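You operate a simulated robot arm through the tools that you are given. There is no shell and no other tool. Be economical: measure what you need, move in short steps, check, and stop when the job is done.

Carry out the task below with a simulated robot arm. There is one attempt and no reset: what you move stays moved.

## Task
Put things in order on the top of the window bench. At the end: the white round bulb from the top of the window bench stands on top of the white wide housing; the white glue tube stands where the white carton stood; the white carton from the top of the window bench stands where the white round bulb stood; the red wire spool stands where the white glue tube stood; whatever was shut is shut again. Leave all else as you found it, and nothing knocked over.

Only the result counts: the job must be done as asked and must still hold three seconds after the hand-in. Knocking over, shifting, dropping, spilling or breaking anything else fails it.

## Robot
A 6-joint arm with a two-finger parallel gripper, fixed in place. Base frame: the origin is at the foot of the arm, x ahead of it, y to its left, z up; the work surface is at about z = 0. Units: mm, degrees, N and s.
With the tool pointing down near the work surface it reaches from about 180 to 460 mm from the base axis. Its first joint turns from -70.0 to 70.0 degrees. Payload 1.9 kg.
Tool frame: the origin (TCP) lies between the finger pads and is the grasp point; the fingertips stand 23 mm ahead of it; z points along the fingers, y is the line along which they close. Largest opening 94 mm; finger width 38, thickness 10; the body of the gripper, 54 by 96 mm, starts 39 mm behind the TCP.
Orientation is told as [roll, pitch, yaw] about the base's x, y, z axes, in that order, counted from this pose: with the fingers straight down and closing along the base's y, the tool's x points along the base's -x, its y along +y and its z along -z.

## Interface
- The arm moves only by the tool drive_tool. Its argument "targets" is a list of rows, each an object (a shift or turn left out is 0, a gripper value left out holds the last) with "travel": the shift along the tool's x, y, z in units of 25 mm (1.0 is 25 mm), a list of three; "rot": the turn, a rotation vector about the tool's x, y, z in units of 4 degrees (1.0 is 4 degrees), a list of three; "fingers": the finger opening in m, from 0 to 0.094. In form: [{"travel": [x, y, z], "rot": [wx, wy, wz], "fingers": fingers}, ...]. A call has 1 to 20 rows; each row shifts and turns the commanded pose from where the row before left it, along the tool's axes as they then stand. A call with a number of a shift or a turn outside -1 to 1 is refused whole. A row lasts 0.2 s, in which the tool goes at most 50 mm and 8.6 degrees; a call with a longer step from one row to the next is refused whole, and so is a gripper value outside its range. A pose out of reach is approached as far as the arm can. The call stops where the force on the tool passes 40 N (or 10 N more than at its start, if that is more) or the arm is blocked; 0.2 s more then pass. Each finger travels about 108 mm/s and halts on what it meets, pressing with about 30 N; the grip force reading is that of the motor and also rises with nothing between the fingers. The clock runs only during rows and for 0.2 s after the last one: add rows that do not move to give the fingers time. The reply holds the time, the measured pose of the TCP, the force on the tool along the base axes, the opening and the grip force, in the units named above and with some noise, with the torque about the TCP (base axes, N m) and any sound that the robot's microphone picked up, and new pictures: "pictures" is both (left out), scene, wrist or none.
- Cameras (640 x 400 px; columns grow to the right, rows downward): "scene" is fixed at [43.1, 299.8, 436.2]; the picture's right is [-0.88, -0.47, 0.00], its down [-0.22, 0.40, -0.89] and it looks along [0.42, -0.78, -0.46] (base axes); focal length 312 px, centre (320, 200). "wrist" rides on the gripper at [86, 16, -75] in the tool frame; the picture's right is [-0.18, 0.98, 0.00], its down [-0.58, -0.11, -0.81] and it looks along [-0.79, -0.15, 0.59] (tool axes); focal length 243 px, centre (320, 200). There is no depth. A picture from a camera that has moved, and an enlarged one, comes with that camera's place and axes in the base frame and with its lens.
- close_up(camera, box): a new picture of the part [left, top, right, bottom] of that camera's present view, enlarged. The clock stands still meanwhile.
- sign_off(): hands the job in; it is judged then, once.

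Work in short steps. Places have to be worked out from the pictures, the camera data and where the tool is seen: move nearer, look again, correct. Check each grasp and each placing, and mend what went wrong. You have 120 turns and 200 pictures in all, those below and enlarged ones among them. Open the gripper and draw the arm clear of the work before you hand the job in, unless the task says otherwise; then end with one line.

The tools are called after "Emit:" as name(argument=value, ...) on one line, values as JSON. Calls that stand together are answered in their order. drive_tool: Moves the arm, as the interface text tells. Its arguments: {"type":"object","properties":{"targets":{"type":"array"},"pictures":{"type":"string","enum":["both","scene","wrist","none"]}},"required":["targets"]} The other tools are called the same way: close_up (camera, box) takes an enlarged picture of a part of a camera's view; sign_off () hands the job in.

At the start:

```text
clock: 0.0
ee_pos: [238.7, -97.7, 311.3]
tool_rot: [-0.1, 0.0, 0.0]
force: [0.2, 0.8, -0.7]
torque: [0.0, 0.02, -0.02]
opening: 94.0
grip_force: 0.0
```

scene: 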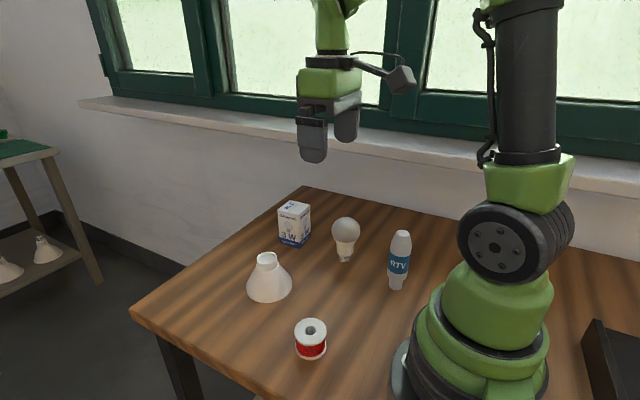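
wrist: 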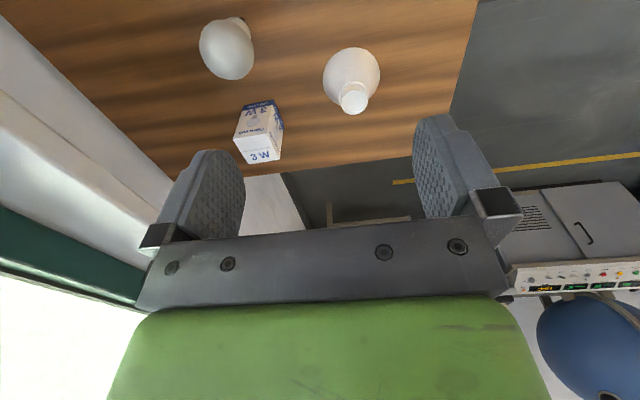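

I'll take a close look at the objects first.

Emit:
close_up(camera="scene", box=[230, 180, 430, 305])

Emit:
close_up(camera="scene", box=[230, 240, 390, 370])

Emit:
close_up(camera="wrist", box=[180, 0, 420, 170])

```text
3.20 times, centred on (330, 242) of scene
camera zoom: at [43.1, 299.8, 436.2], right [-0.88, -0.47, 0.0], down [-0.22, 0.4, -0.89], along [0.42, -0.78, -0.46], focal length 997 px, centre (288, 64)
```

zoom: 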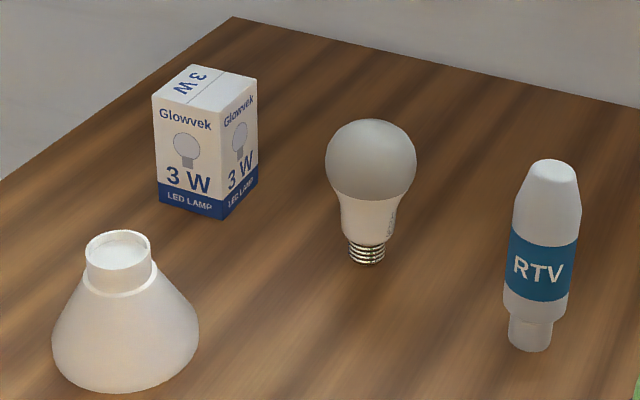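

```text
3.08 times, centred on (310, 305) of scene
camera zoom: at [43.1, 299.8, 436.2], right [-0.88, -0.47, 0.0], down [-0.22, 0.4, -0.89], along [0.42, -0.78, -0.46], focal length 959 px, centre (351, -123)
```

zoom: 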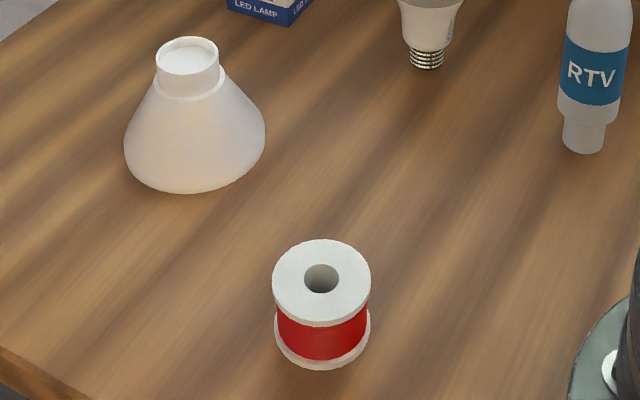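

```text
2.35 times, centred on (300, 85) of wrist
camera zoom: at [151.6, -81.0, 386.8], right [0.18, 0.98, 0.0], down [0.58, -0.11, 0.81], along [0.79, -0.15, -0.59], focal length 571 px, centre (367, 471)
```

zoom: 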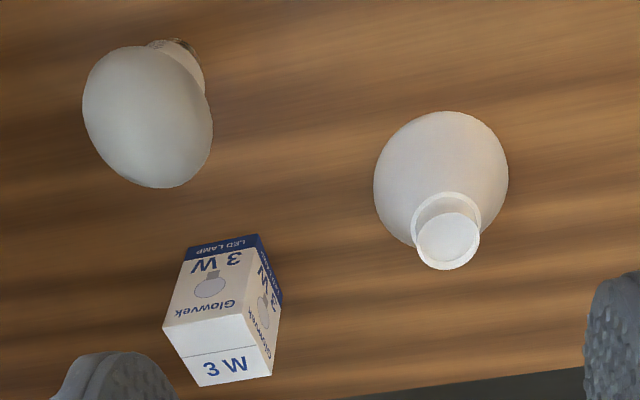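

The bulb globe triangulates to about (256,-212,77). I move above it to look again.

Emit:
drive_tool(targets=[{"travel": [-0.14, -0.92, 0.73]}, {"travel": [-0.14, -0.92, 0.73]}, {"travel": [-0.14, -0.92, 0.73]}, {"travel": [-0.14, -0.92, 0.73]}, {"travel": [-0.14, -0.92, 0.73]}, {}])

```text
clock: 1.4
ee_pos: [255.2, -213.0, 220.7]
tool_rot: [0.0, 0.0, 0.0]
force: [0.3, -0.1, 0.0]
torque: [0.0, 0.0, 0.0]
opening: 93.9
grip_force: 0.0
camera wrist: at [169.6, -195.8, 295.5], right [0.18, 0.98, 0.0], down [0.58, -0.11, 0.81], along [0.79, -0.15, -0.59], focal length 243 px, centre (320, 200)
```

scene: 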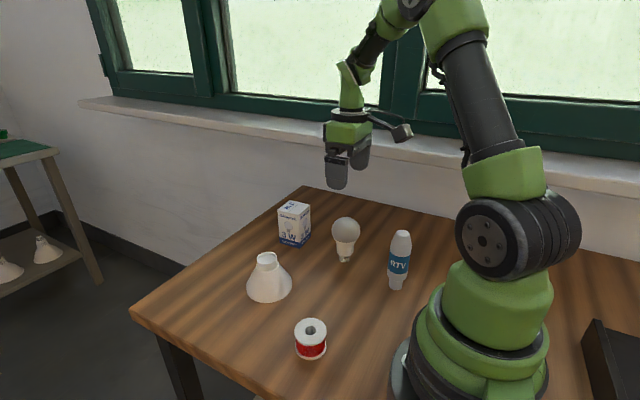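
wrist: 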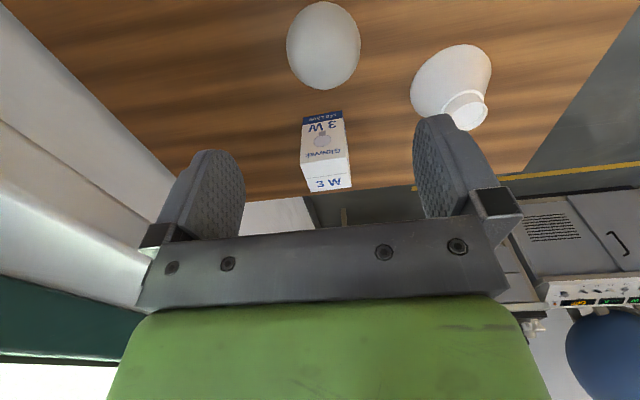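

The globe sits close to below the TCP. Zooming for precise measurement of bulb, housing and carton.

Emit:
close_up(camera="wrist", box=[270, 0, 510, 150])

Emit:
close_up(camera="scene", box=[230, 230, 310, 310])

Emit:
close_up(camera="scene", box=[310, 200, 420, 300])

```text
2.67 times, centred on (390, 75) of wrist
camera zoom: at [169.6, -195.8, 295.5], right [0.18, 0.98, 0.0], down [0.58, -0.11, 0.81], along [0.79, -0.15, -0.59], focal length 647 px, centre (133, 533)
```

zoom: 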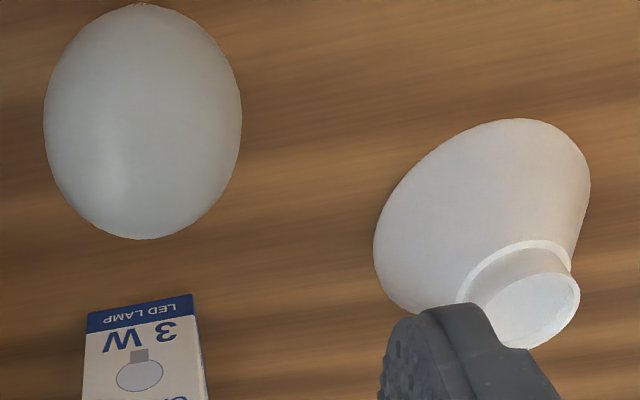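

```text
5.00 times, centred on (270, 270) of scene
camera zoom: at [43.1, 299.8, 436.2], right [-0.88, -0.47, 0.0], down [-0.22, 0.4, -0.89], along [0.42, -0.78, -0.46], focal length 1558 px, centre (570, -150)
```

zoom: 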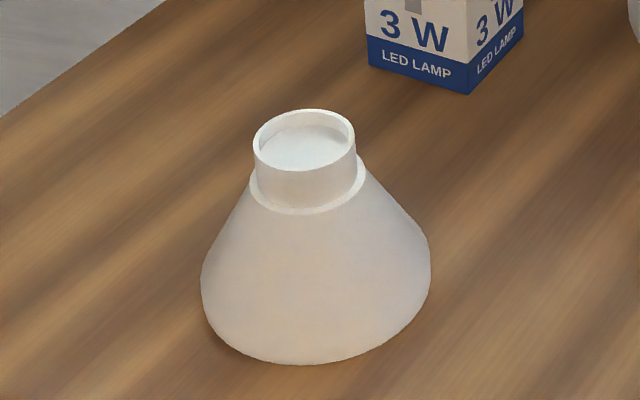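

```text
4.00 times, centred on (365, 250) of scene
camera zoom: at [43.1, 299.8, 436.2], right [-0.88, -0.47, 0.0], down [-0.22, 0.4, -0.89], along [0.42, -0.78, -0.46], focal length 1246 px, centre (140, 0)
```

zoom: 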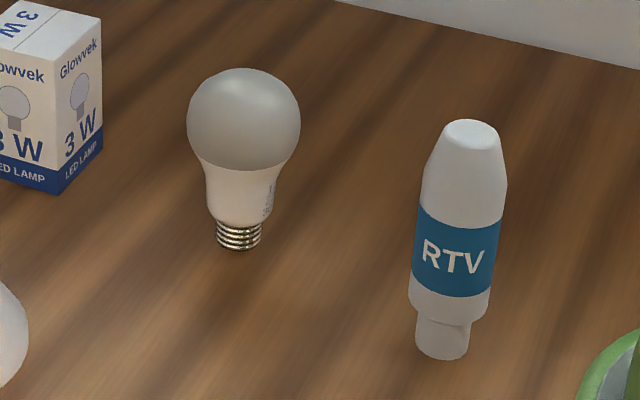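

Refined bulb globe centre: (255.5,-209.3,~80), radius 30. I descend around it.

Emit:
drive_tool(targets=[{"travel": [0, 0.15, 0.95]}, {"travel": [0, 0, 0.95]}, {"travel": [0, 0, 0.95]}, {"travel": [0, 0, 0.95]}, {"travel": [0, 0, 0.95]}, {"travel": [0, 0, 0.95]}, {}])

```text
clock: 3.0
ee_pos: [255.4, -209.8, 78.2]
tool_rot: [0.0, 0.1, 0.0]
force: [1.0, -0.5, 1.1]
torque: [0.0, -0.05, -0.01]
opening: 94.5
grip_force: 0.0
camera wrist: at [169.2, -191.9, 152.7], right [0.18, 0.98, 0.0], down [0.58, -0.11, 0.81], along [0.79, -0.15, -0.59], focal length 243 px, centre (320, 200)
```

scene: 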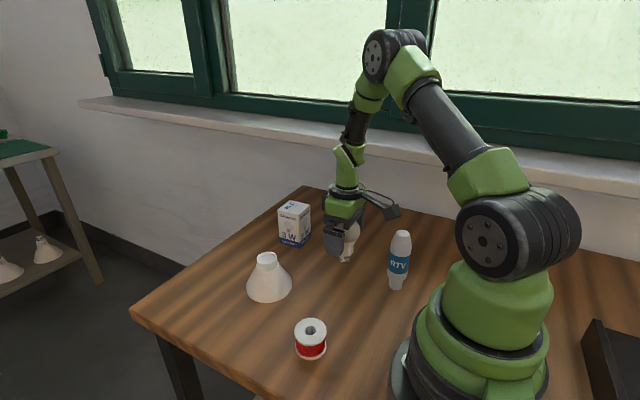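
wrist: 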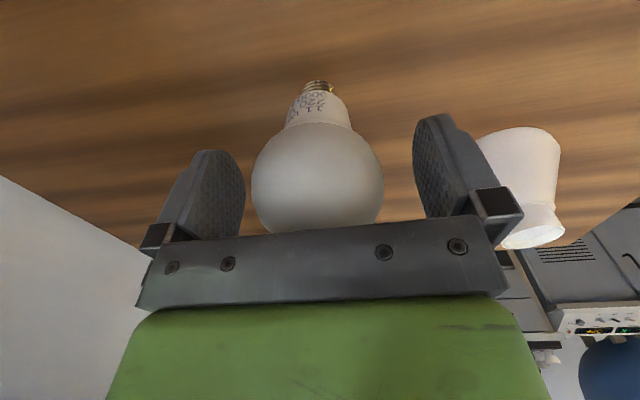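

Centred. Close on the globe.

Emit:
drive_tool(targets=[{"fingers": 0.07}, {"fingers": 0.05}, {"fingers": 0.05}, {"fingers": 0.05}], pictures="wrist")

```text
clock: 4.0
ee_pos: [255.8, -208.6, 78.4]
tool_rot: [0.0, 0.1, -0.1]
force: [-0.7, 0.9, 0.2]
torque: [-0.02, -0.02, -0.01]
opening: 57.5
grip_force: 30.0
camera wrist: at [169.1, -191.9, 153.1], right [0.18, 0.98, 0.0], down [0.58, -0.11, 0.81], along [0.79, -0.15, -0.59], focal length 243 px, centre (320, 200)
```

wrist: 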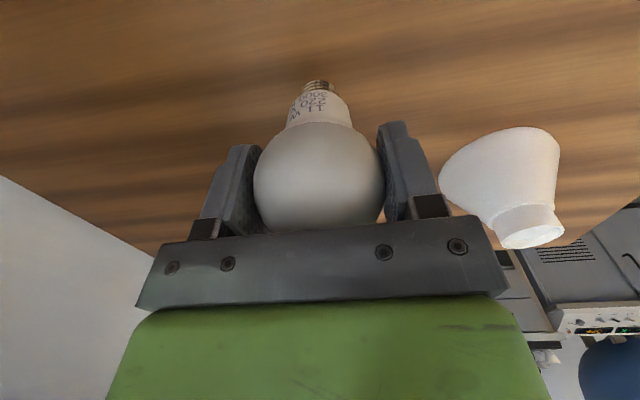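

Gripped. Lift straight up 120 mm.

Emit:
drive_tool(targets=[{"travel": [0, 0, -0.5]}, {"travel": [0, 0, -1]}, {"travel": [0, 0, -1]}, {"travel": [0, 0, -1]}, {"travel": [0, 0, -1]}, {"travel": [0, 0, -0.5]}, {}])

```text
clock: 5.6
ee_pos: [255.9, -209.2, 203.5]
tool_rot: [0.1, 0.0, 0.1]
force: [-0.3, 0.2, 0.0]
torque: [0.0, 0.01, 0.01]
opening: 57.4
grip_force: 30.0
camera wrist: at [169.0, -192.6, 278.8], right [0.18, 0.98, 0.0], down [0.58, -0.11, 0.81], along [0.79, -0.15, -0.59], focal length 243 px, centre (320, 200)
```

scene: 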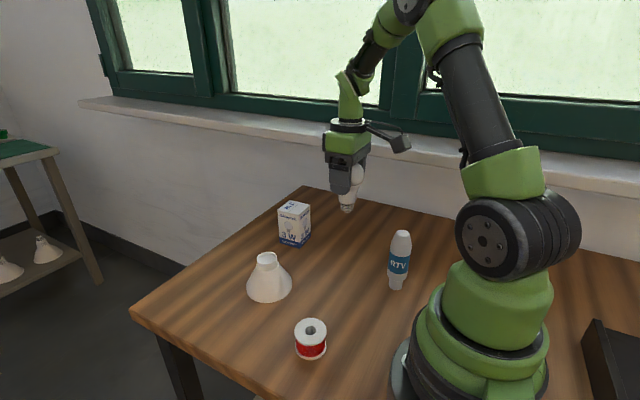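
wrist: 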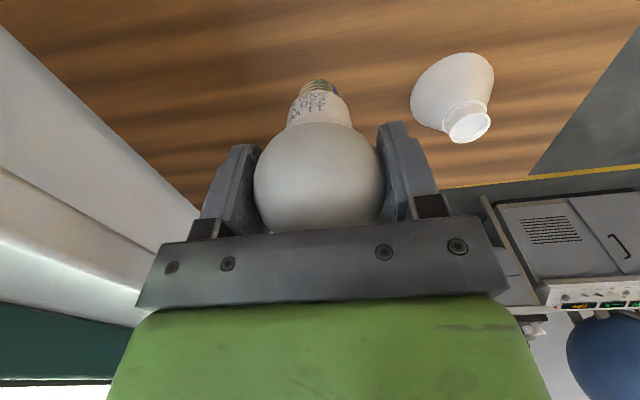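

Bulb held cleanly. Move over toward the housing at the same height.

Emit:
drive_tool(targets=[{"travel": [-0.593, 0.933, 0]}, {"travel": [-0.593, 0.933, 0]}, {"travel": [-0.593, 0.933, 0]}, {"travel": [-0.593, 0.933, 0]}, {"travel": [-0.593, 0.933, 0]}, {"travel": [-0.593, 0.933, 0]}, {}])

Emit:
close_up(camera="wrist", box=[240, 0, 400, 100])

Emit:
close_up(camera="scene", box=[200, 150, 360, 310])

```text
clock: 7.2
ee_pos: [344.8, -69.1, 203.9]
tool_rot: [0.0, 0.0, 0.0]
force: [0.2, -0.5, -0.9]
torque: [0.02, 0.01, -0.02]
opening: 57.5
grip_force: 29.9
camera wrist: at [258.2, -52.4, 278.8], right [0.18, 0.98, 0.0], down [0.58, -0.11, 0.81], along [0.79, -0.15, -0.59], focal length 243 px, centre (320, 200)
```

scene: 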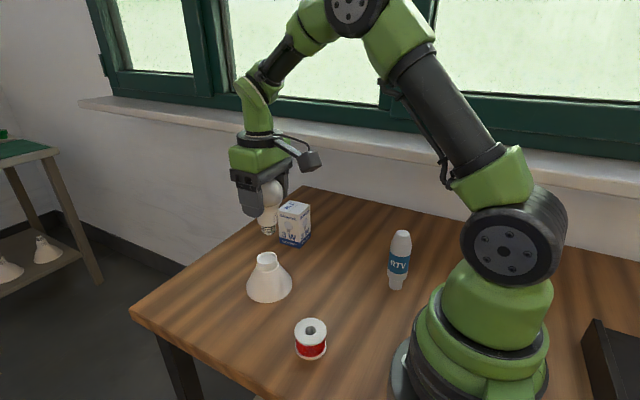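
wrist: 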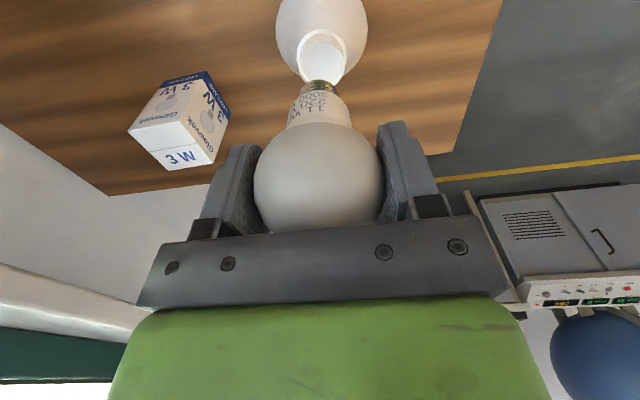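

```text
4.00 times, centred on (320, 50) of wrist
camera zoom: at [258.2, -52.4, 278.8], right [0.18, 0.98, 0.0], down [0.58, -0.11, 0.81], along [0.79, -0.15, -0.59], focal length 970 px, centre (320, 800)
```

zoom: 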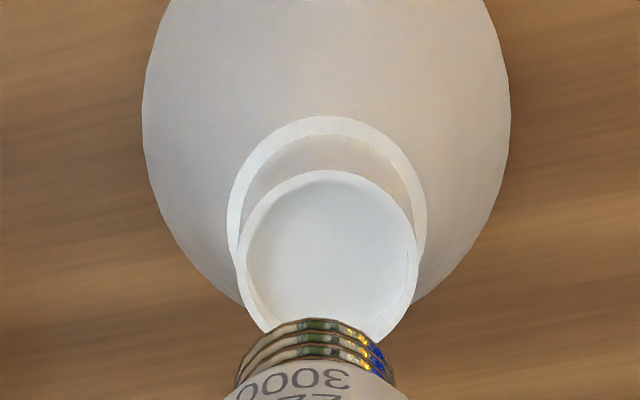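

```text
2.50 times, centred on (280, 230) of scene
camera zoom: at [43.1, 299.8, 436.2], right [-0.88, -0.47, 0.0], down [-0.22, 0.4, -0.89], along [0.42, -0.78, -0.46], focal length 779 px, centre (420, 125)
```

zoom: 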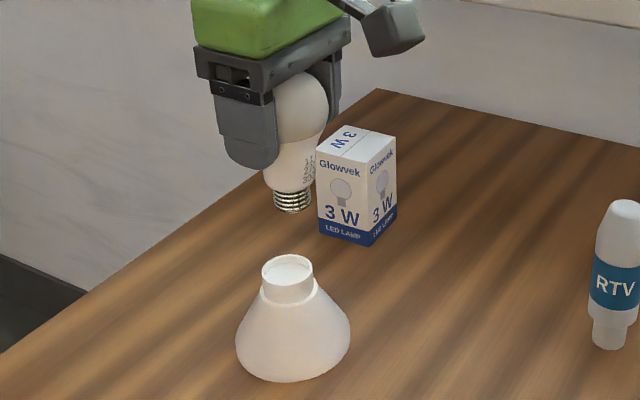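

Housing axis measured at (356,-69), rim z≈68, cup inner diameter ≈34 vs cap ≈27. Move over it and descend to just above the rim.

Emit:
drive_tool(targets=[{"travel": [-0.45, 0, 0]}, {"travel": [0, 0, 0.8]}, {"travel": [0, 0, 0.8]}, {}])

Emit:
close_up(camera="scene", box=[220, 200, 320, 310])

Emit:
close_up(camera="wrist", box=[240, 0, 400, 100])

```text
clock: 8.2
ee_pos: [355.2, -68.6, 163.1]
tool_rot: [-0.1, 0.1, -0.1]
force: [-0.1, 0.3, 0.6]
torque: [0.05, -0.01, 0.01]
opening: 57.6
grip_force: 29.8
camera wrist: at [268.6, -52.2, 238.4], right [0.18, 0.98, 0.0], down [0.58, -0.11, 0.81], along [0.79, -0.15, -0.59], focal length 243 px, centre (320, 200)
```

scene: 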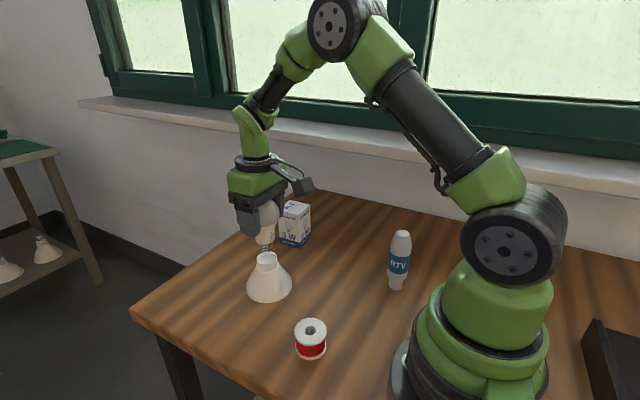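
wrist: 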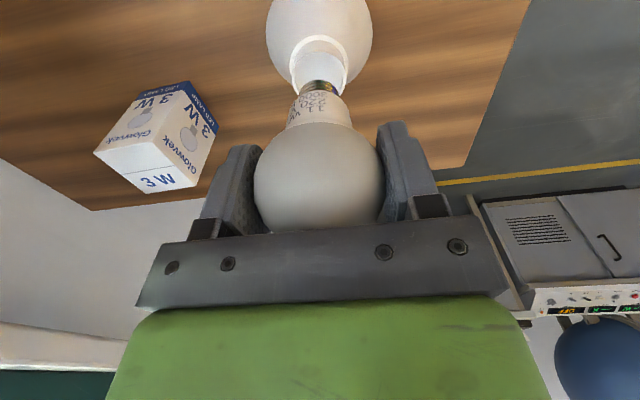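

```text
3.64 times, centred on (270, 255) of scene
camera zoom: at [43.1, 299.8, 436.2], right [-0.88, -0.47, 0.0], down [-0.22, 0.4, -0.89], along [0.42, -0.78, -0.46], focal length 1133 px, centre (502, 0)
```

zoom: 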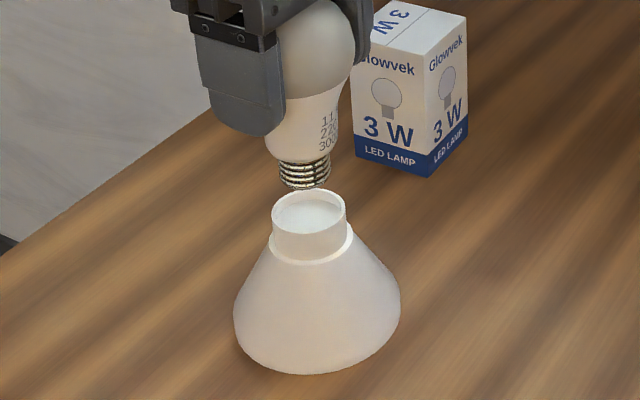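

```text
4.00 times, centred on (320, 50) of wrist
camera zoom: at [268.6, -52.2, 238.4], right [0.18, 0.98, 0.0], down [0.58, -0.11, 0.81], along [0.79, -0.15, -0.59], focal length 970 px, centre (320, 800)
```

zoom: 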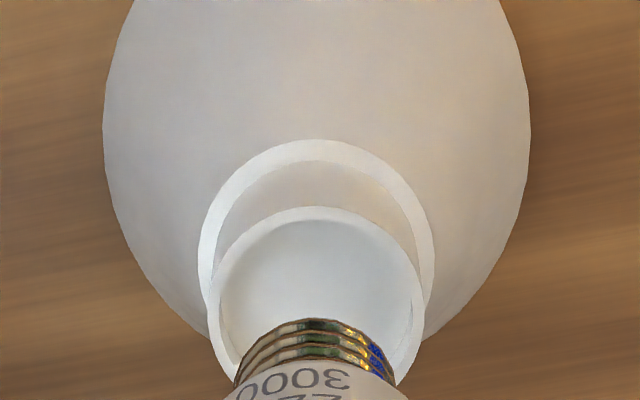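

Aligned within ~1 mm. Lower until the cap is just inside the cup.

Emit:
drive_tool(targets=[{"travel": [0, 0, 0.4]}, {"travel": [0, 0, 0.3]}, {}])

Emit:
close_up(camera="scene", box=[220, 200, 320, 310])

```text
clock: 9.0
ee_pos: [356.1, -69.1, 147.9]
tool_rot: [0.0, -0.2, 0.0]
force: [-2.6, 0.2, 24.9]
torque: [-0.01, 0.17, -0.02]
opening: 57.6
grip_force: 29.5
camera wrist: at [268.9, -52.2, 221.6], right [0.18, 0.98, 0.0], down [0.58, -0.11, 0.81], along [0.79, -0.15, -0.59], focal length 243 px, centre (320, 200)
```

scene: 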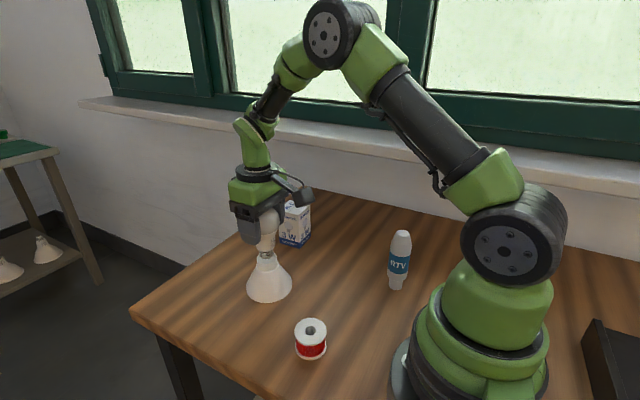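
wrist: 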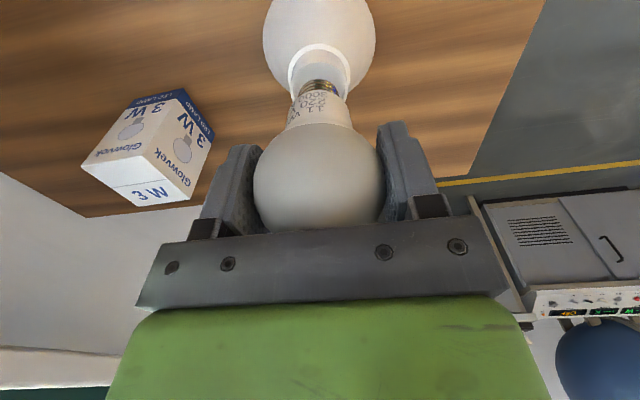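

```text
3.64 times, centred on (270, 255) of scene
camera zoom: at [43.0, 299.8, 436.3], right [-0.88, -0.47, 0.0], down [-0.22, 0.4, -0.89], along [0.42, -0.78, -0.46], focal length 1133 px, centre (502, 0)
```

zoom: 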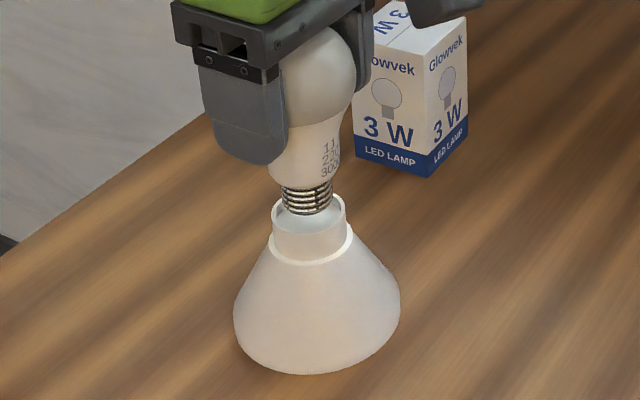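

Contact force 25 N at cap height ≈70; need to see whether the cap sits on the floor or on the rim.

Emit:
close_up(camera="wrist", box=[270, 20, 370, 110])

Emit:
close_up(camera="scene", box=[250, 235, 290, 275])

```text
4.44 times, centred on (320, 65) of wrist
camera zoom: at [268.9, -52.2, 221.6], right [0.18, 0.98, 0.0], down [0.58, -0.11, 0.81], along [0.79, -0.15, -0.59], focal length 1078 px, centre (320, 800)
```

zoom: 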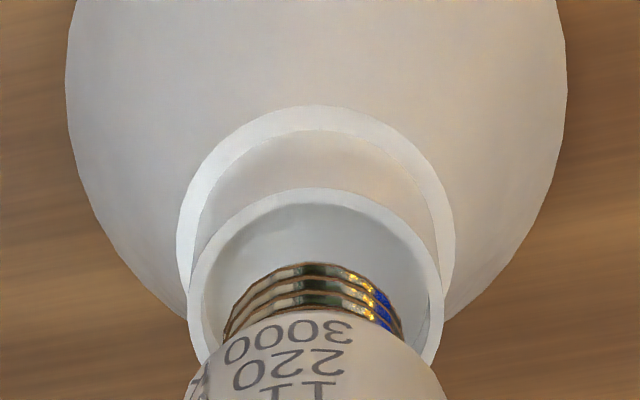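

```text
10.00 times, centred on (270, 255) of scene
camera zoom: at [43.0, 299.8, 436.3], right [-0.88, -0.47, 0.0], down [-0.22, 0.4, -0.89], along [0.42, -0.78, -0.46], focal length 3116 px, centre (820, -350)
```

zoom: 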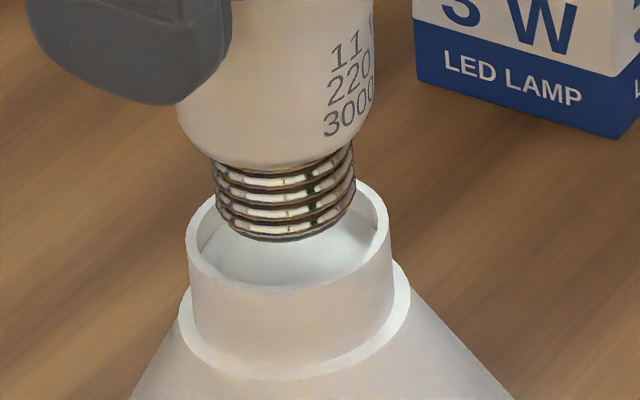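

The torque shows the contact force passes within ~1 mm of the bulb axis, so it is standing centrally in the cup rather than on an edge. Relieve the pressing before releasing.

Emit:
drive_tool(targets=[{"travel": [0, 0, -0.08]}, {}, {}], pictures="none")

```text
clock: 9.8
ee_pos: [354.5, -69.3, 146.6]
tool_rot: [0.0, 0.0, 0.1]
force: [1.4, -1.4, 3.7]
torque: [-0.06, -0.08, 0.01]
opening: 57.5
grip_force: 30.2
```

Only ~4 N remaining. Release gently.

Emit:
drive_tool(targets=[{"travel": [0, 0, -0.015], "fingers": 0.06}, {"fingers": 0.064}, {"fingers": 0.075}, {"fingers": 0.09}, {}])

Emit:
close_up(camera="scene", box=[230, 190, 310, 310])

```text
clock: 11.0
ee_pos: [354.5, -68.6, 147.9]
tool_rot: [0.0, 0.1, 0.0]
force: [0.5, -0.6, -0.3]
torque: [0.02, 0.01, 0.01]
opening: 89.9
grip_force: 0.1
camera wrist: at [268.4, -52.1, 223.0], right [0.18, 0.98, 0.0], down [0.58, -0.11, 0.81], along [0.79, -0.15, -0.59], focal length 243 px, centre (320, 200)
```

scene: 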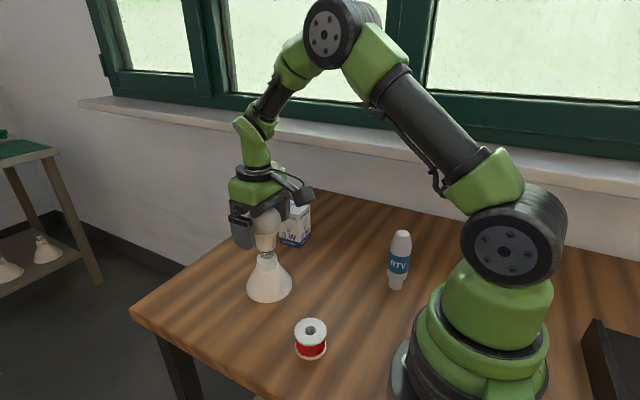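
wrist: 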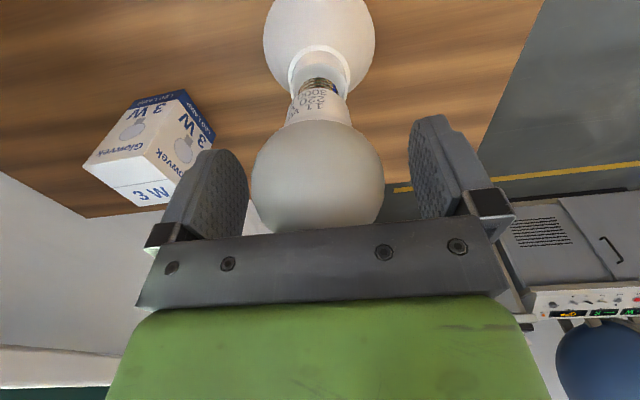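

```text
3.33 times, centred on (270, 250) of scene
camera zoom: at [43.1, 299.8, 436.2], right [-0.88, -0.47, 0.0], down [-0.22, 0.4, -0.89], along [0.42, -0.78, -0.46], focal length 1039 px, centre (487, 33)
```

zoom: 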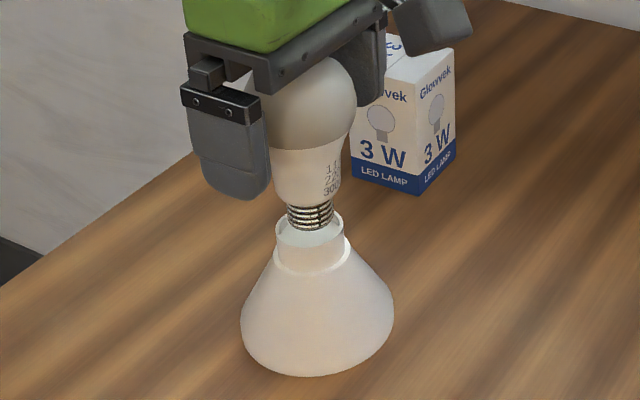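

Bulb stands upright on its own. Retreat straight up.

Emit:
drive_tool(targets=[{"travel": [0, 0, -0.4]}, {"travel": [0, 0, -0.8]}, {"travel": [0, 0, -1]}, {"travel": [0, 0, -1]}, {"travel": [0, 0, -1]}, {}])

Emit:
close_up(camera="scene", box=[240, 190, 320, 310])

```text
clock: 12.4
ee_pos: [355.2, -69.4, 253.2]
tool_rot: [0.0, 0.0, 0.1]
force: [-0.3, 0.3, 0.2]
torque: [0.0, -0.01, -0.01]
opening: 89.9
grip_force: 0.0
camera wrist: at [269.1, -52.8, 328.2], right [0.18, 0.98, 0.0], down [0.58, -0.11, 0.81], along [0.79, -0.15, -0.59], focal length 243 px, centre (320, 200)
```

scene: 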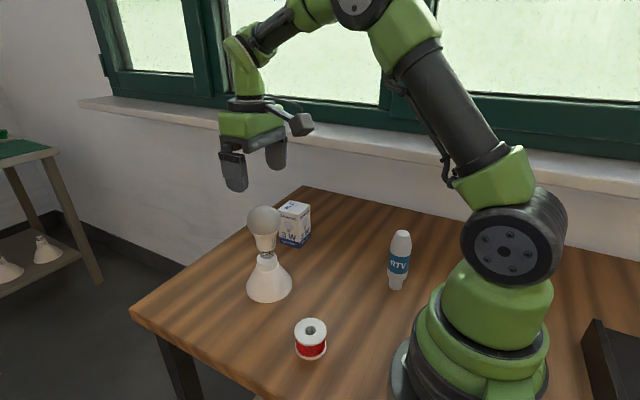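
wrist: 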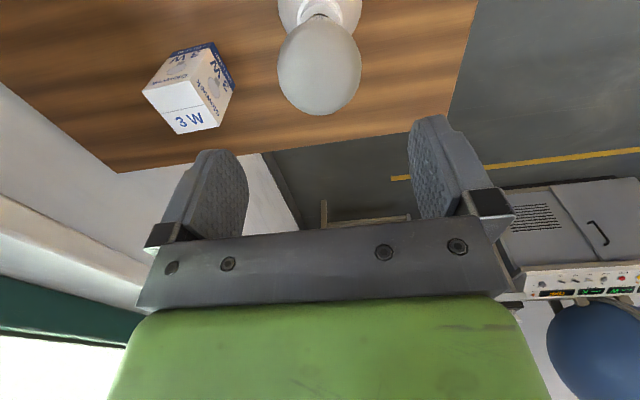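

```text
3.33 times, centred on (280, 250) of scene
camera zoom: at [43.1, 299.8, 436.2], right [-0.88, -0.47, 0.0], down [-0.22, 0.4, -0.89], along [0.42, -0.78, -0.46], focal length 1039 px, centre (453, 33)
```

zoom: 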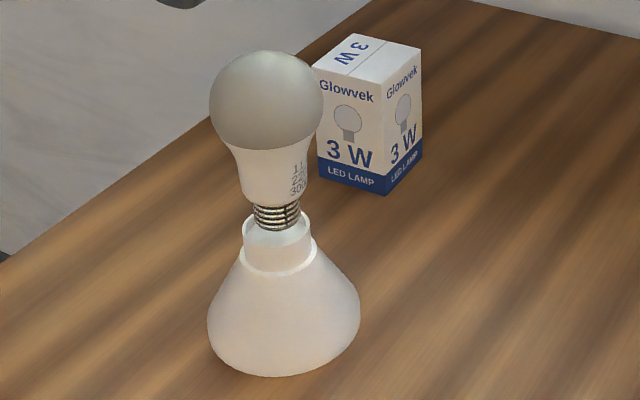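

Bulb stable. Carton estimated at about (393,-225), ~50×50×90, nearly axis-aligned. Move above it to measure.

Emit:
drive_tool(targets=[{"travel": [0, -0.93, 0]}, {"travel": [0, -0.93, 0]}, {"travel": [0, -0.93, 0.2]}, {"travel": [0, -0.93, 0.5]}, {"travel": [0, -0.93, 0.5]}, {"travel": [-0.2, -0.93, 0.5]}, {"travel": [-0.2, -0.6, 0.3], "fingers": 0.09}, {}])

Emit:
close_up(camera="wrist", box=[240, 0, 400, 100])

Emit:
close_up(camera="scene", box=[270, 190, 330, 260])

```text
clock: 14.2
ee_pos: [365.5, -223.9, 203.5]
tool_rot: [0.0, -0.1, 0.0]
force: [-0.1, 0.4, -0.1]
torque: [0.03, 0.0, -0.03]
opening: 90.1
grip_force: 0.2
camera wrist: at [279.2, -206.9, 277.7], right [0.18, 0.98, 0.0], down [0.58, -0.11, 0.81], along [0.79, -0.15, -0.59], focal length 243 px, centre (320, 200)
```

scene: 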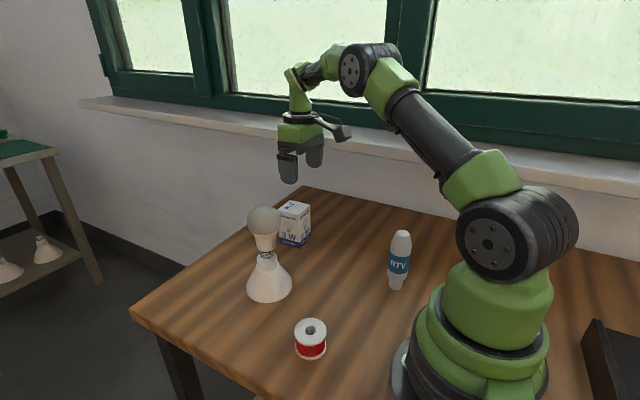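
wrist: 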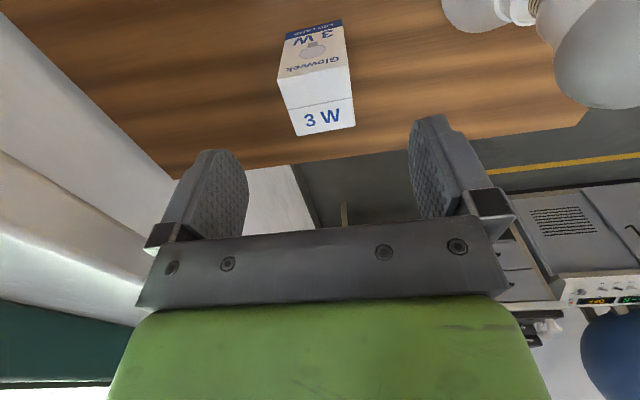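

```text
4.00 times, centred on (320, 50) of wrist
camera zoom: at [279.2, -206.9, 277.7], right [0.18, 0.98, 0.0], down [0.58, -0.11, 0.81], along [0.79, -0.15, -0.59], focal length 970 px, centre (320, 800)
```

zoom: 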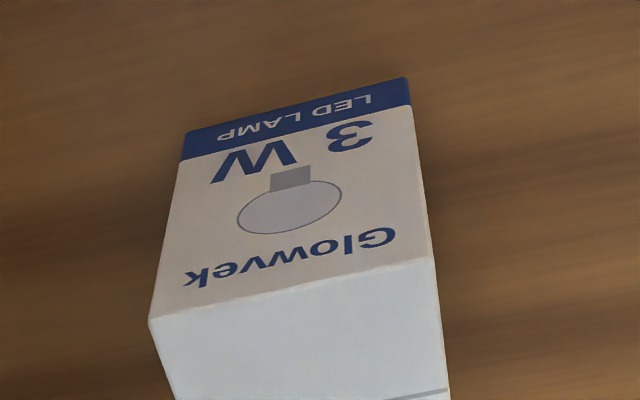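

```text
5.71 times, centred on (300, 225) of scene
camera zoom: at [43.1, 299.8, 436.2], right [-0.88, -0.47, 0.0], down [-0.22, 0.4, -0.89], along [0.42, -0.78, -0.46], focal length 1781 px, centre (434, 57)
```

zoom: 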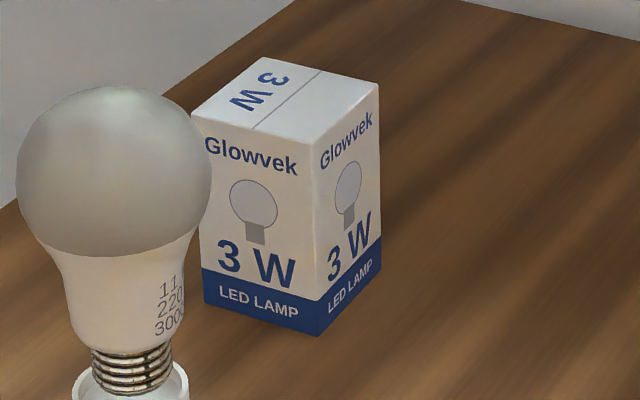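

Carton measured: x 368–425, y −257–−201, height ≈91; centre (396.5,−229.5). Grasp slightly near side at x≈388 to stay in reach.

Emit:
drive_tool(targets=[{"travel": [-0.9, -0.224, 0], "fingers": 0.094}, {"travel": [0, 0, 0.943]}, {"travel": [0, 0, 0.943]}, {"travel": [0, 0, 0.943]}, {"travel": [0, 0, 0.943]}, {"travel": [0, 0, 0.943]}, {"travel": [0, 0, 0.943]}, {}])

```text
clock: 16.0
ee_pos: [389.3, -229.3, 60.5]
tool_rot: [0.0, -0.1, 0.0]
force: [0.1, -0.4, 0.2]
torque: [-0.01, 0.02, 0.0]
opening: 94.0
grip_force: 0.1
camera wrist: at [301.5, -211.3, 136.2], right [0.18, 0.98, 0.0], down [0.58, -0.11, 0.81], along [0.79, -0.15, -0.59], focal length 243 px, centre (320, 200)
```

scene: 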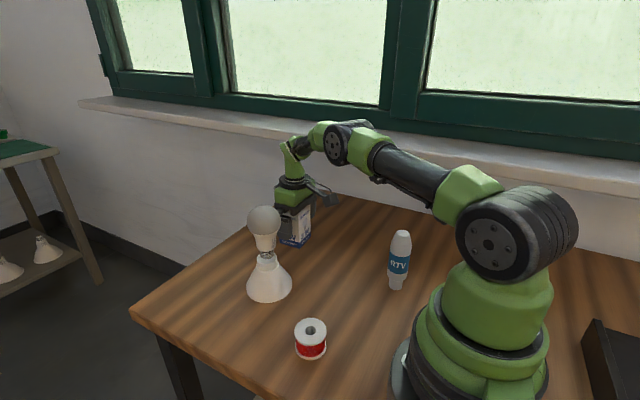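
wrist: 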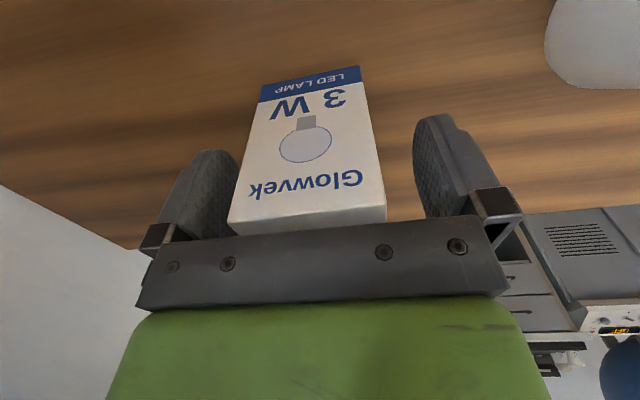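

Carton is between the fingers, nearly centred. Close.

Emit:
drive_tool(targets=[{"fingers": 0.07}, {"fingers": 0.06}, {"fingers": 0.05}, {"fingers": 0.05}], pictures="wrist")

```text
clock: 17.0
ee_pos: [388.0, -227.9, 61.7]
tool_rot: [-0.1, 0.0, 0.0]
force: [0.4, -0.7, 1.1]
torque: [0.0, -0.01, 0.03]
opening: 55.6
grip_force: 29.9
camera wrist: at [301.5, -211.3, 136.5], right [0.18, 0.98, 0.0], down [0.58, -0.11, 0.81], along [0.79, -0.15, -0.59], focal length 243 px, centre (320, 200)
```

wrist: 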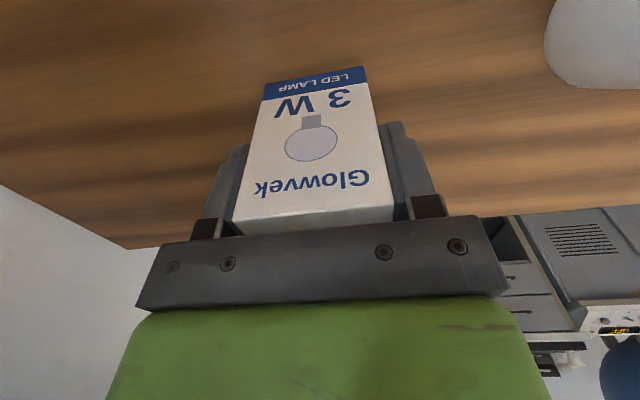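

Gripped at 55.6 mm. Lift 50 mm and carry to the bulb's former spot.

Emit:
drive_tool(targets=[{"travel": [0, 0, -0.5]}, {"travel": [0, 0, -0.8]}, {"travel": [0, 0, -0.7]}, {"travel": [0.94, 0.129, 0]}, {"travel": [0.94, 0.129, 0]}, {"travel": [0.94, 0.129, 0]}, {"travel": [0.94, 0.129, 0]}, {"travel": [0.94, 0.129, 0]}, {"travel": [0.94, 0.129, 0]}, {}])

```text
clock: 19.2
ee_pos: [247.3, -209.9, 111.6]
tool_rot: [0.1, 0.0, 0.1]
force: [0.5, -0.9, -0.4]
torque: [-0.03, -0.04, 0.0]
opening: 55.6
grip_force: 30.8
camera wrist: at [160.2, -193.1, 186.2], right [0.18, 0.98, 0.0], down [0.58, -0.11, 0.81], along [0.79, -0.15, -0.59], focal length 243 px, centre (320, 200)
```

scene: 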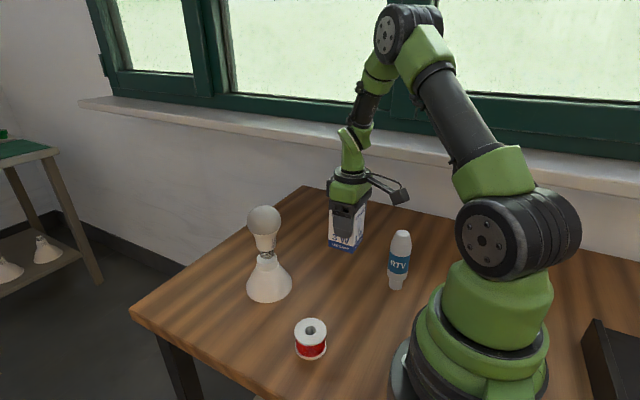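
wrist: 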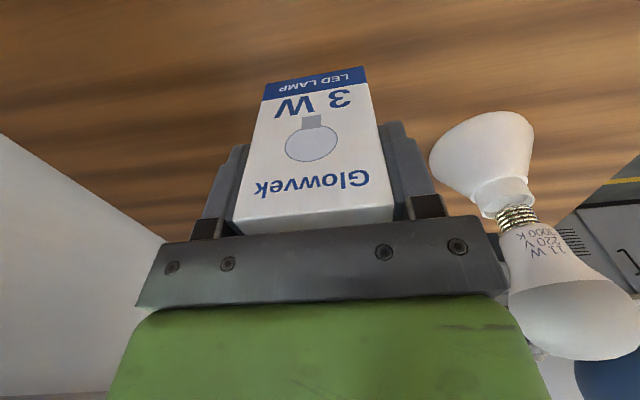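

Lowering here would bring the wrist camera very near the tube top (133,-183, z≈128). I'll set the carton temporarily ~43 mm farther out, move the tube first, then finish the carton.

Emit:
drive_tool(targets=[{"travel": [-0.86, 0, 0]}, {"travel": [-0.86, 0, 0]}, {"travel": [0, 0, 0.8]}, {"travel": [0, 0, 0.8]}, {"travel": [0, 0, 0.32]}, {}])

```text
clock: 20.6
ee_pos: [289.9, -210.3, 63.9]
tool_rot: [-0.1, 0.0, 0.0]
force: [-0.5, 0.6, -0.1]
torque: [0.02, 0.0, 0.0]
opening: 55.5
grip_force: 29.8
camera wrist: at [203.3, -193.3, 138.2], right [0.18, 0.98, 0.0], down [0.58, -0.11, 0.81], along [0.79, -0.15, -0.59], focal length 243 px, centre (320, 200)
```

scene: 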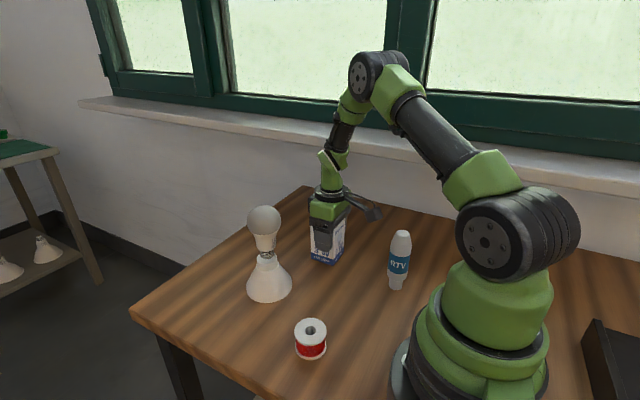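
wrist: 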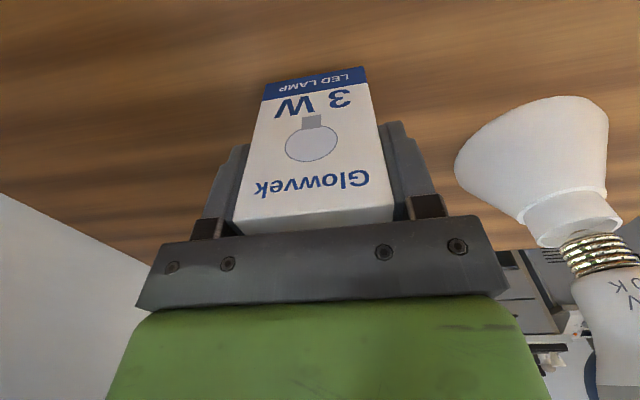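

Lower the last 2 mm to touch down, then open.

Emit:
drive_tool(targets=[{"travel": [0, 0, 0.06]}, {"travel": [0, 0, 0.02]}, {}, {"fingers": 0.06}, {"fingers": 0.075}, {"fingers": 0.094}, {}], pictures="wrist")

```text
clock: 22.2
ee_pos: [290.2, -209.0, 61.8]
tool_rot: [0.0, -0.1, 0.0]
force: [0.5, 0.1, 0.0]
torque: [0.01, -0.03, -0.01]
opening: 94.1
grip_force: 0.1
camera wrist: at [203.4, -192.9, 136.4], right [0.18, 0.98, 0.0], down [0.58, -0.11, 0.81], along [0.79, -0.15, -0.59], focal length 243 px, centre (320, 200)
```

wrist: 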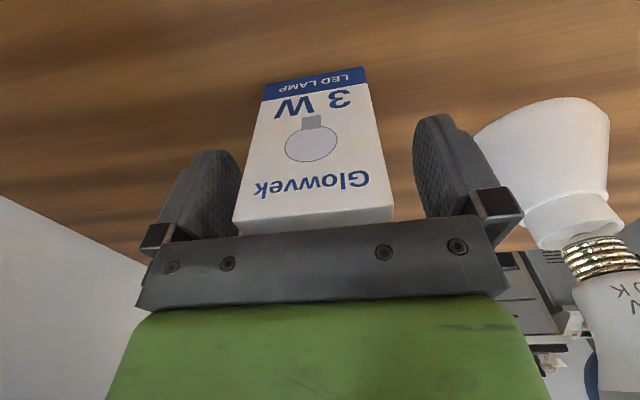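

Carton stands freely. Rise and go to above the tube.

Emit:
drive_tool(targets=[{"travel": [0, 0, -0.6]}, {"travel": [0, 0, -1]}, {"travel": [0, 0, -1]}, {"travel": [0, 0, -1]}, {"travel": [0, 0, -1]}, {"travel": [0, 0, -1]}, {"travel": [0, 0, -1]}, {"travel": [0.897, 0.149, 0]}, {"travel": [0.897, 0.149, 0]}, {"travel": [0.897, 0.149, 0]}, {"travel": [0.897, 0.149, 0]}, {"travel": [0.897, 0.149, 0]}, {"travel": [0.897, 0.149, 0]}, {"travel": [0.897, 0.149, 0]}, {}])

Emit:
close_up(camera="wrist", box=[240, 0, 400, 100])

Emit:
close_up(camera="scene", box=[300, 200, 420, 300])

```text
clock: 25.4
ee_pos: [132.5, -183.1, 225.3]
tool_rot: [-0.1, 0.0, 0.0]
force: [-0.1, 0.0, 0.3]
torque: [0.01, -0.01, -0.04]
opening: 93.8
grip_force: 0.0
camera wrist: at [46.6, -166.8, 300.4], right [0.18, 0.98, 0.0], down [0.58, -0.11, 0.81], along [0.79, -0.15, -0.59], focal length 243 px, centre (320, 200)
```

scene: 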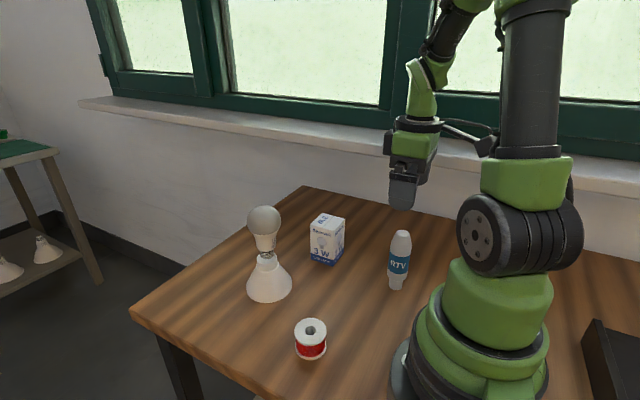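
wrist: 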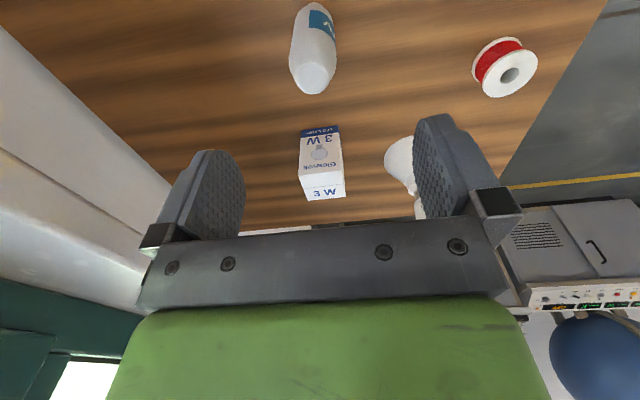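

```text
4.00 times, centred on (320, 50) of wrist
camera zoom: at [46.6, -166.8, 300.4], right [0.18, 0.98, 0.0], down [0.58, -0.11, 0.81], along [0.79, -0.15, -0.59], focal length 970 px, centre (320, 800)
```

zoom: 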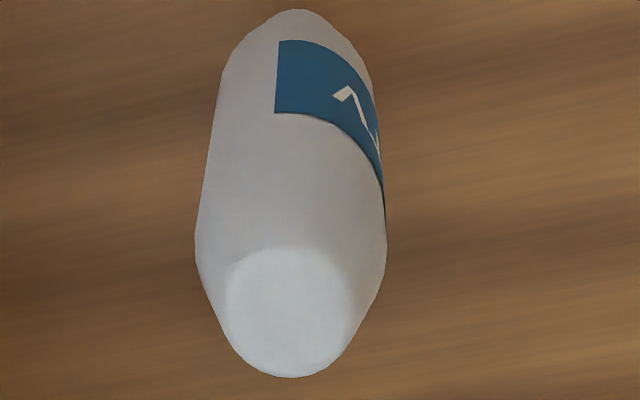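

```text
4.00 times, centred on (360, 250) of scene
camera zoom: at [43.1, 299.8, 436.2], right [-0.88, -0.47, 0.0], down [-0.22, 0.4, -0.89], along [0.42, -0.78, -0.46], focal length 1246 px, centre (160, 0)
```

zoom: 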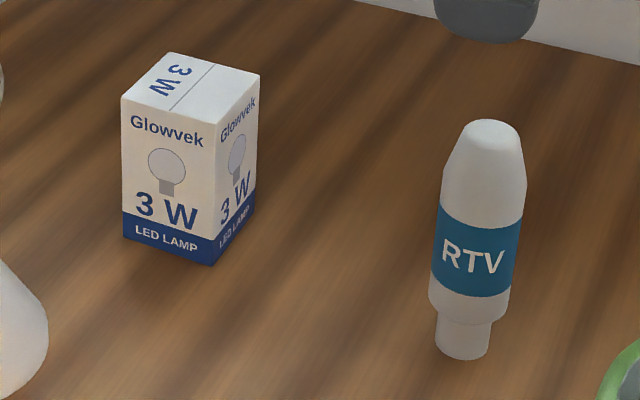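

Tube axis measured at (134,-188.5), top z≈125, body ⌀39 with shoulder at z≈97. Align and descend halfway, checking clearance.

Emit:
drive_tool(targets=[{"travel": [-0.056, -0.216, 0.6]}, {"travel": [0, 0, 1]}, {"travel": [0, 0, 0.9]}, {}])

```text
clock: 26.4
ee_pos: [135.8, -189.5, 162.6]
tool_rot: [0.0, 0.0, 0.0]
force: [0.1, 0.4, 0.7]
torque: [-0.02, 0.01, -0.02]
opening: 93.9
grip_force: 0.0
camera wrist: at [48.4, -172.2, 238.3], right [0.18, 0.98, 0.0], down [0.58, -0.11, 0.81], along [0.79, -0.15, -0.59], focal length 243 px, centre (320, 200)
```

scene: 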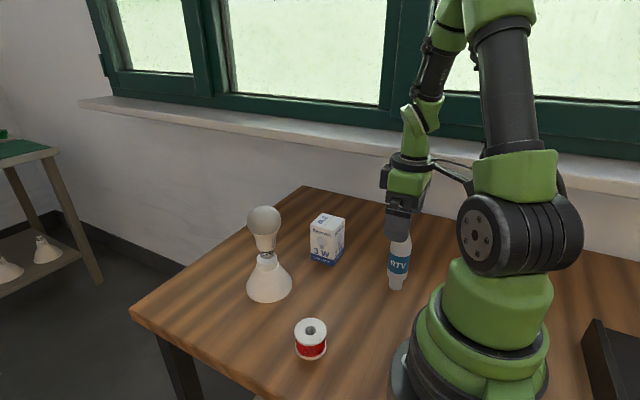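
wrist: 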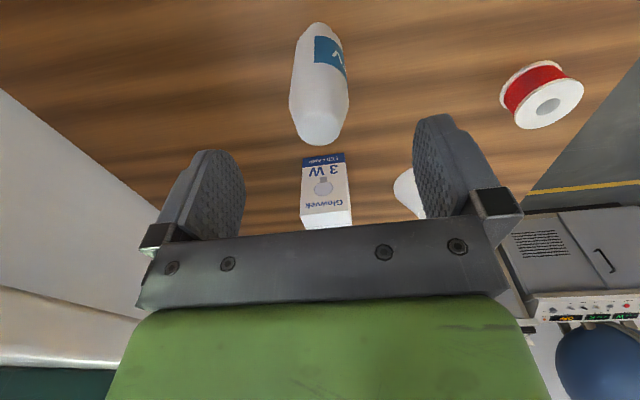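

Alignment good and the camera clears the arm. Descend to grasp height z≈91.

Emit:
drive_tool(targets=[{"travel": [0, 0, 0.9]}, {"travel": [0, 0, 0.9]}, {"travel": [0, 0, 0.6]}, {"travel": [0, 0, 0.44]}, {}])

```text
clock: 27.6
ee_pos: [135.1, -189.9, 92.0]
tool_rot: [-0.1, 0.0, 0.1]
force: [0.5, -0.2, 0.4]
torque: [0.0, 0.01, -0.02]
opening: 94.0
grip_force: 0.1
camera wrist: at [48.4, -172.2, 167.4], right [0.18, 0.98, 0.0], down [0.58, -0.11, 0.81], along [0.79, -0.15, -0.59], focal length 243 px, centre (320, 200)
```

scene: 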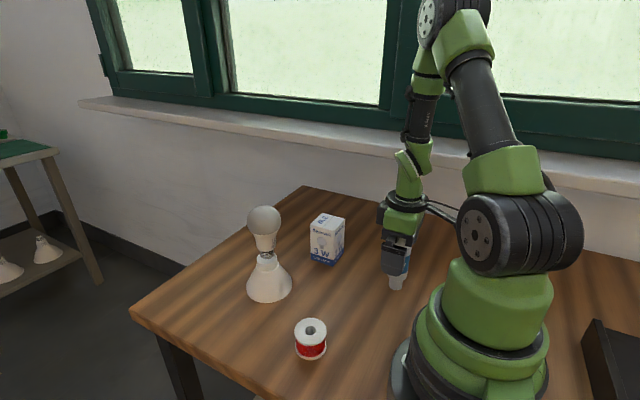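
wrist: 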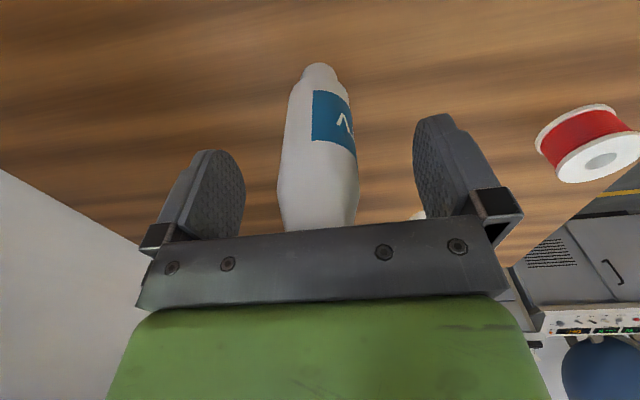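

Tube centred. Close.

Emit:
drive_tool(targets=[{"fingers": 0.07}, {"fingers": 0.05}, {"fingers": 0.035}, {"fingers": 0.03}, {}], pictures="wrist")

```text
clock: 28.8
ee_pos: [135.9, -189.0, 92.2]
tool_rot: [0.1, 0.1, -0.1]
force: [0.4, -0.7, 1.7]
torque: [-0.06, -0.03, -0.02]
opening: 36.9
grip_force: 30.3
camera wrist: at [48.4, -172.2, 167.5], right [0.18, 0.98, 0.0], down [0.58, -0.11, 0.81], along [0.79, -0.15, -0.59], focal length 243 px, centre (320, 200)
```

wrist: 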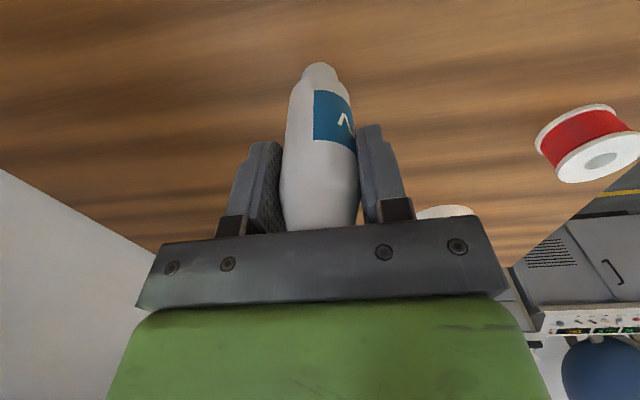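

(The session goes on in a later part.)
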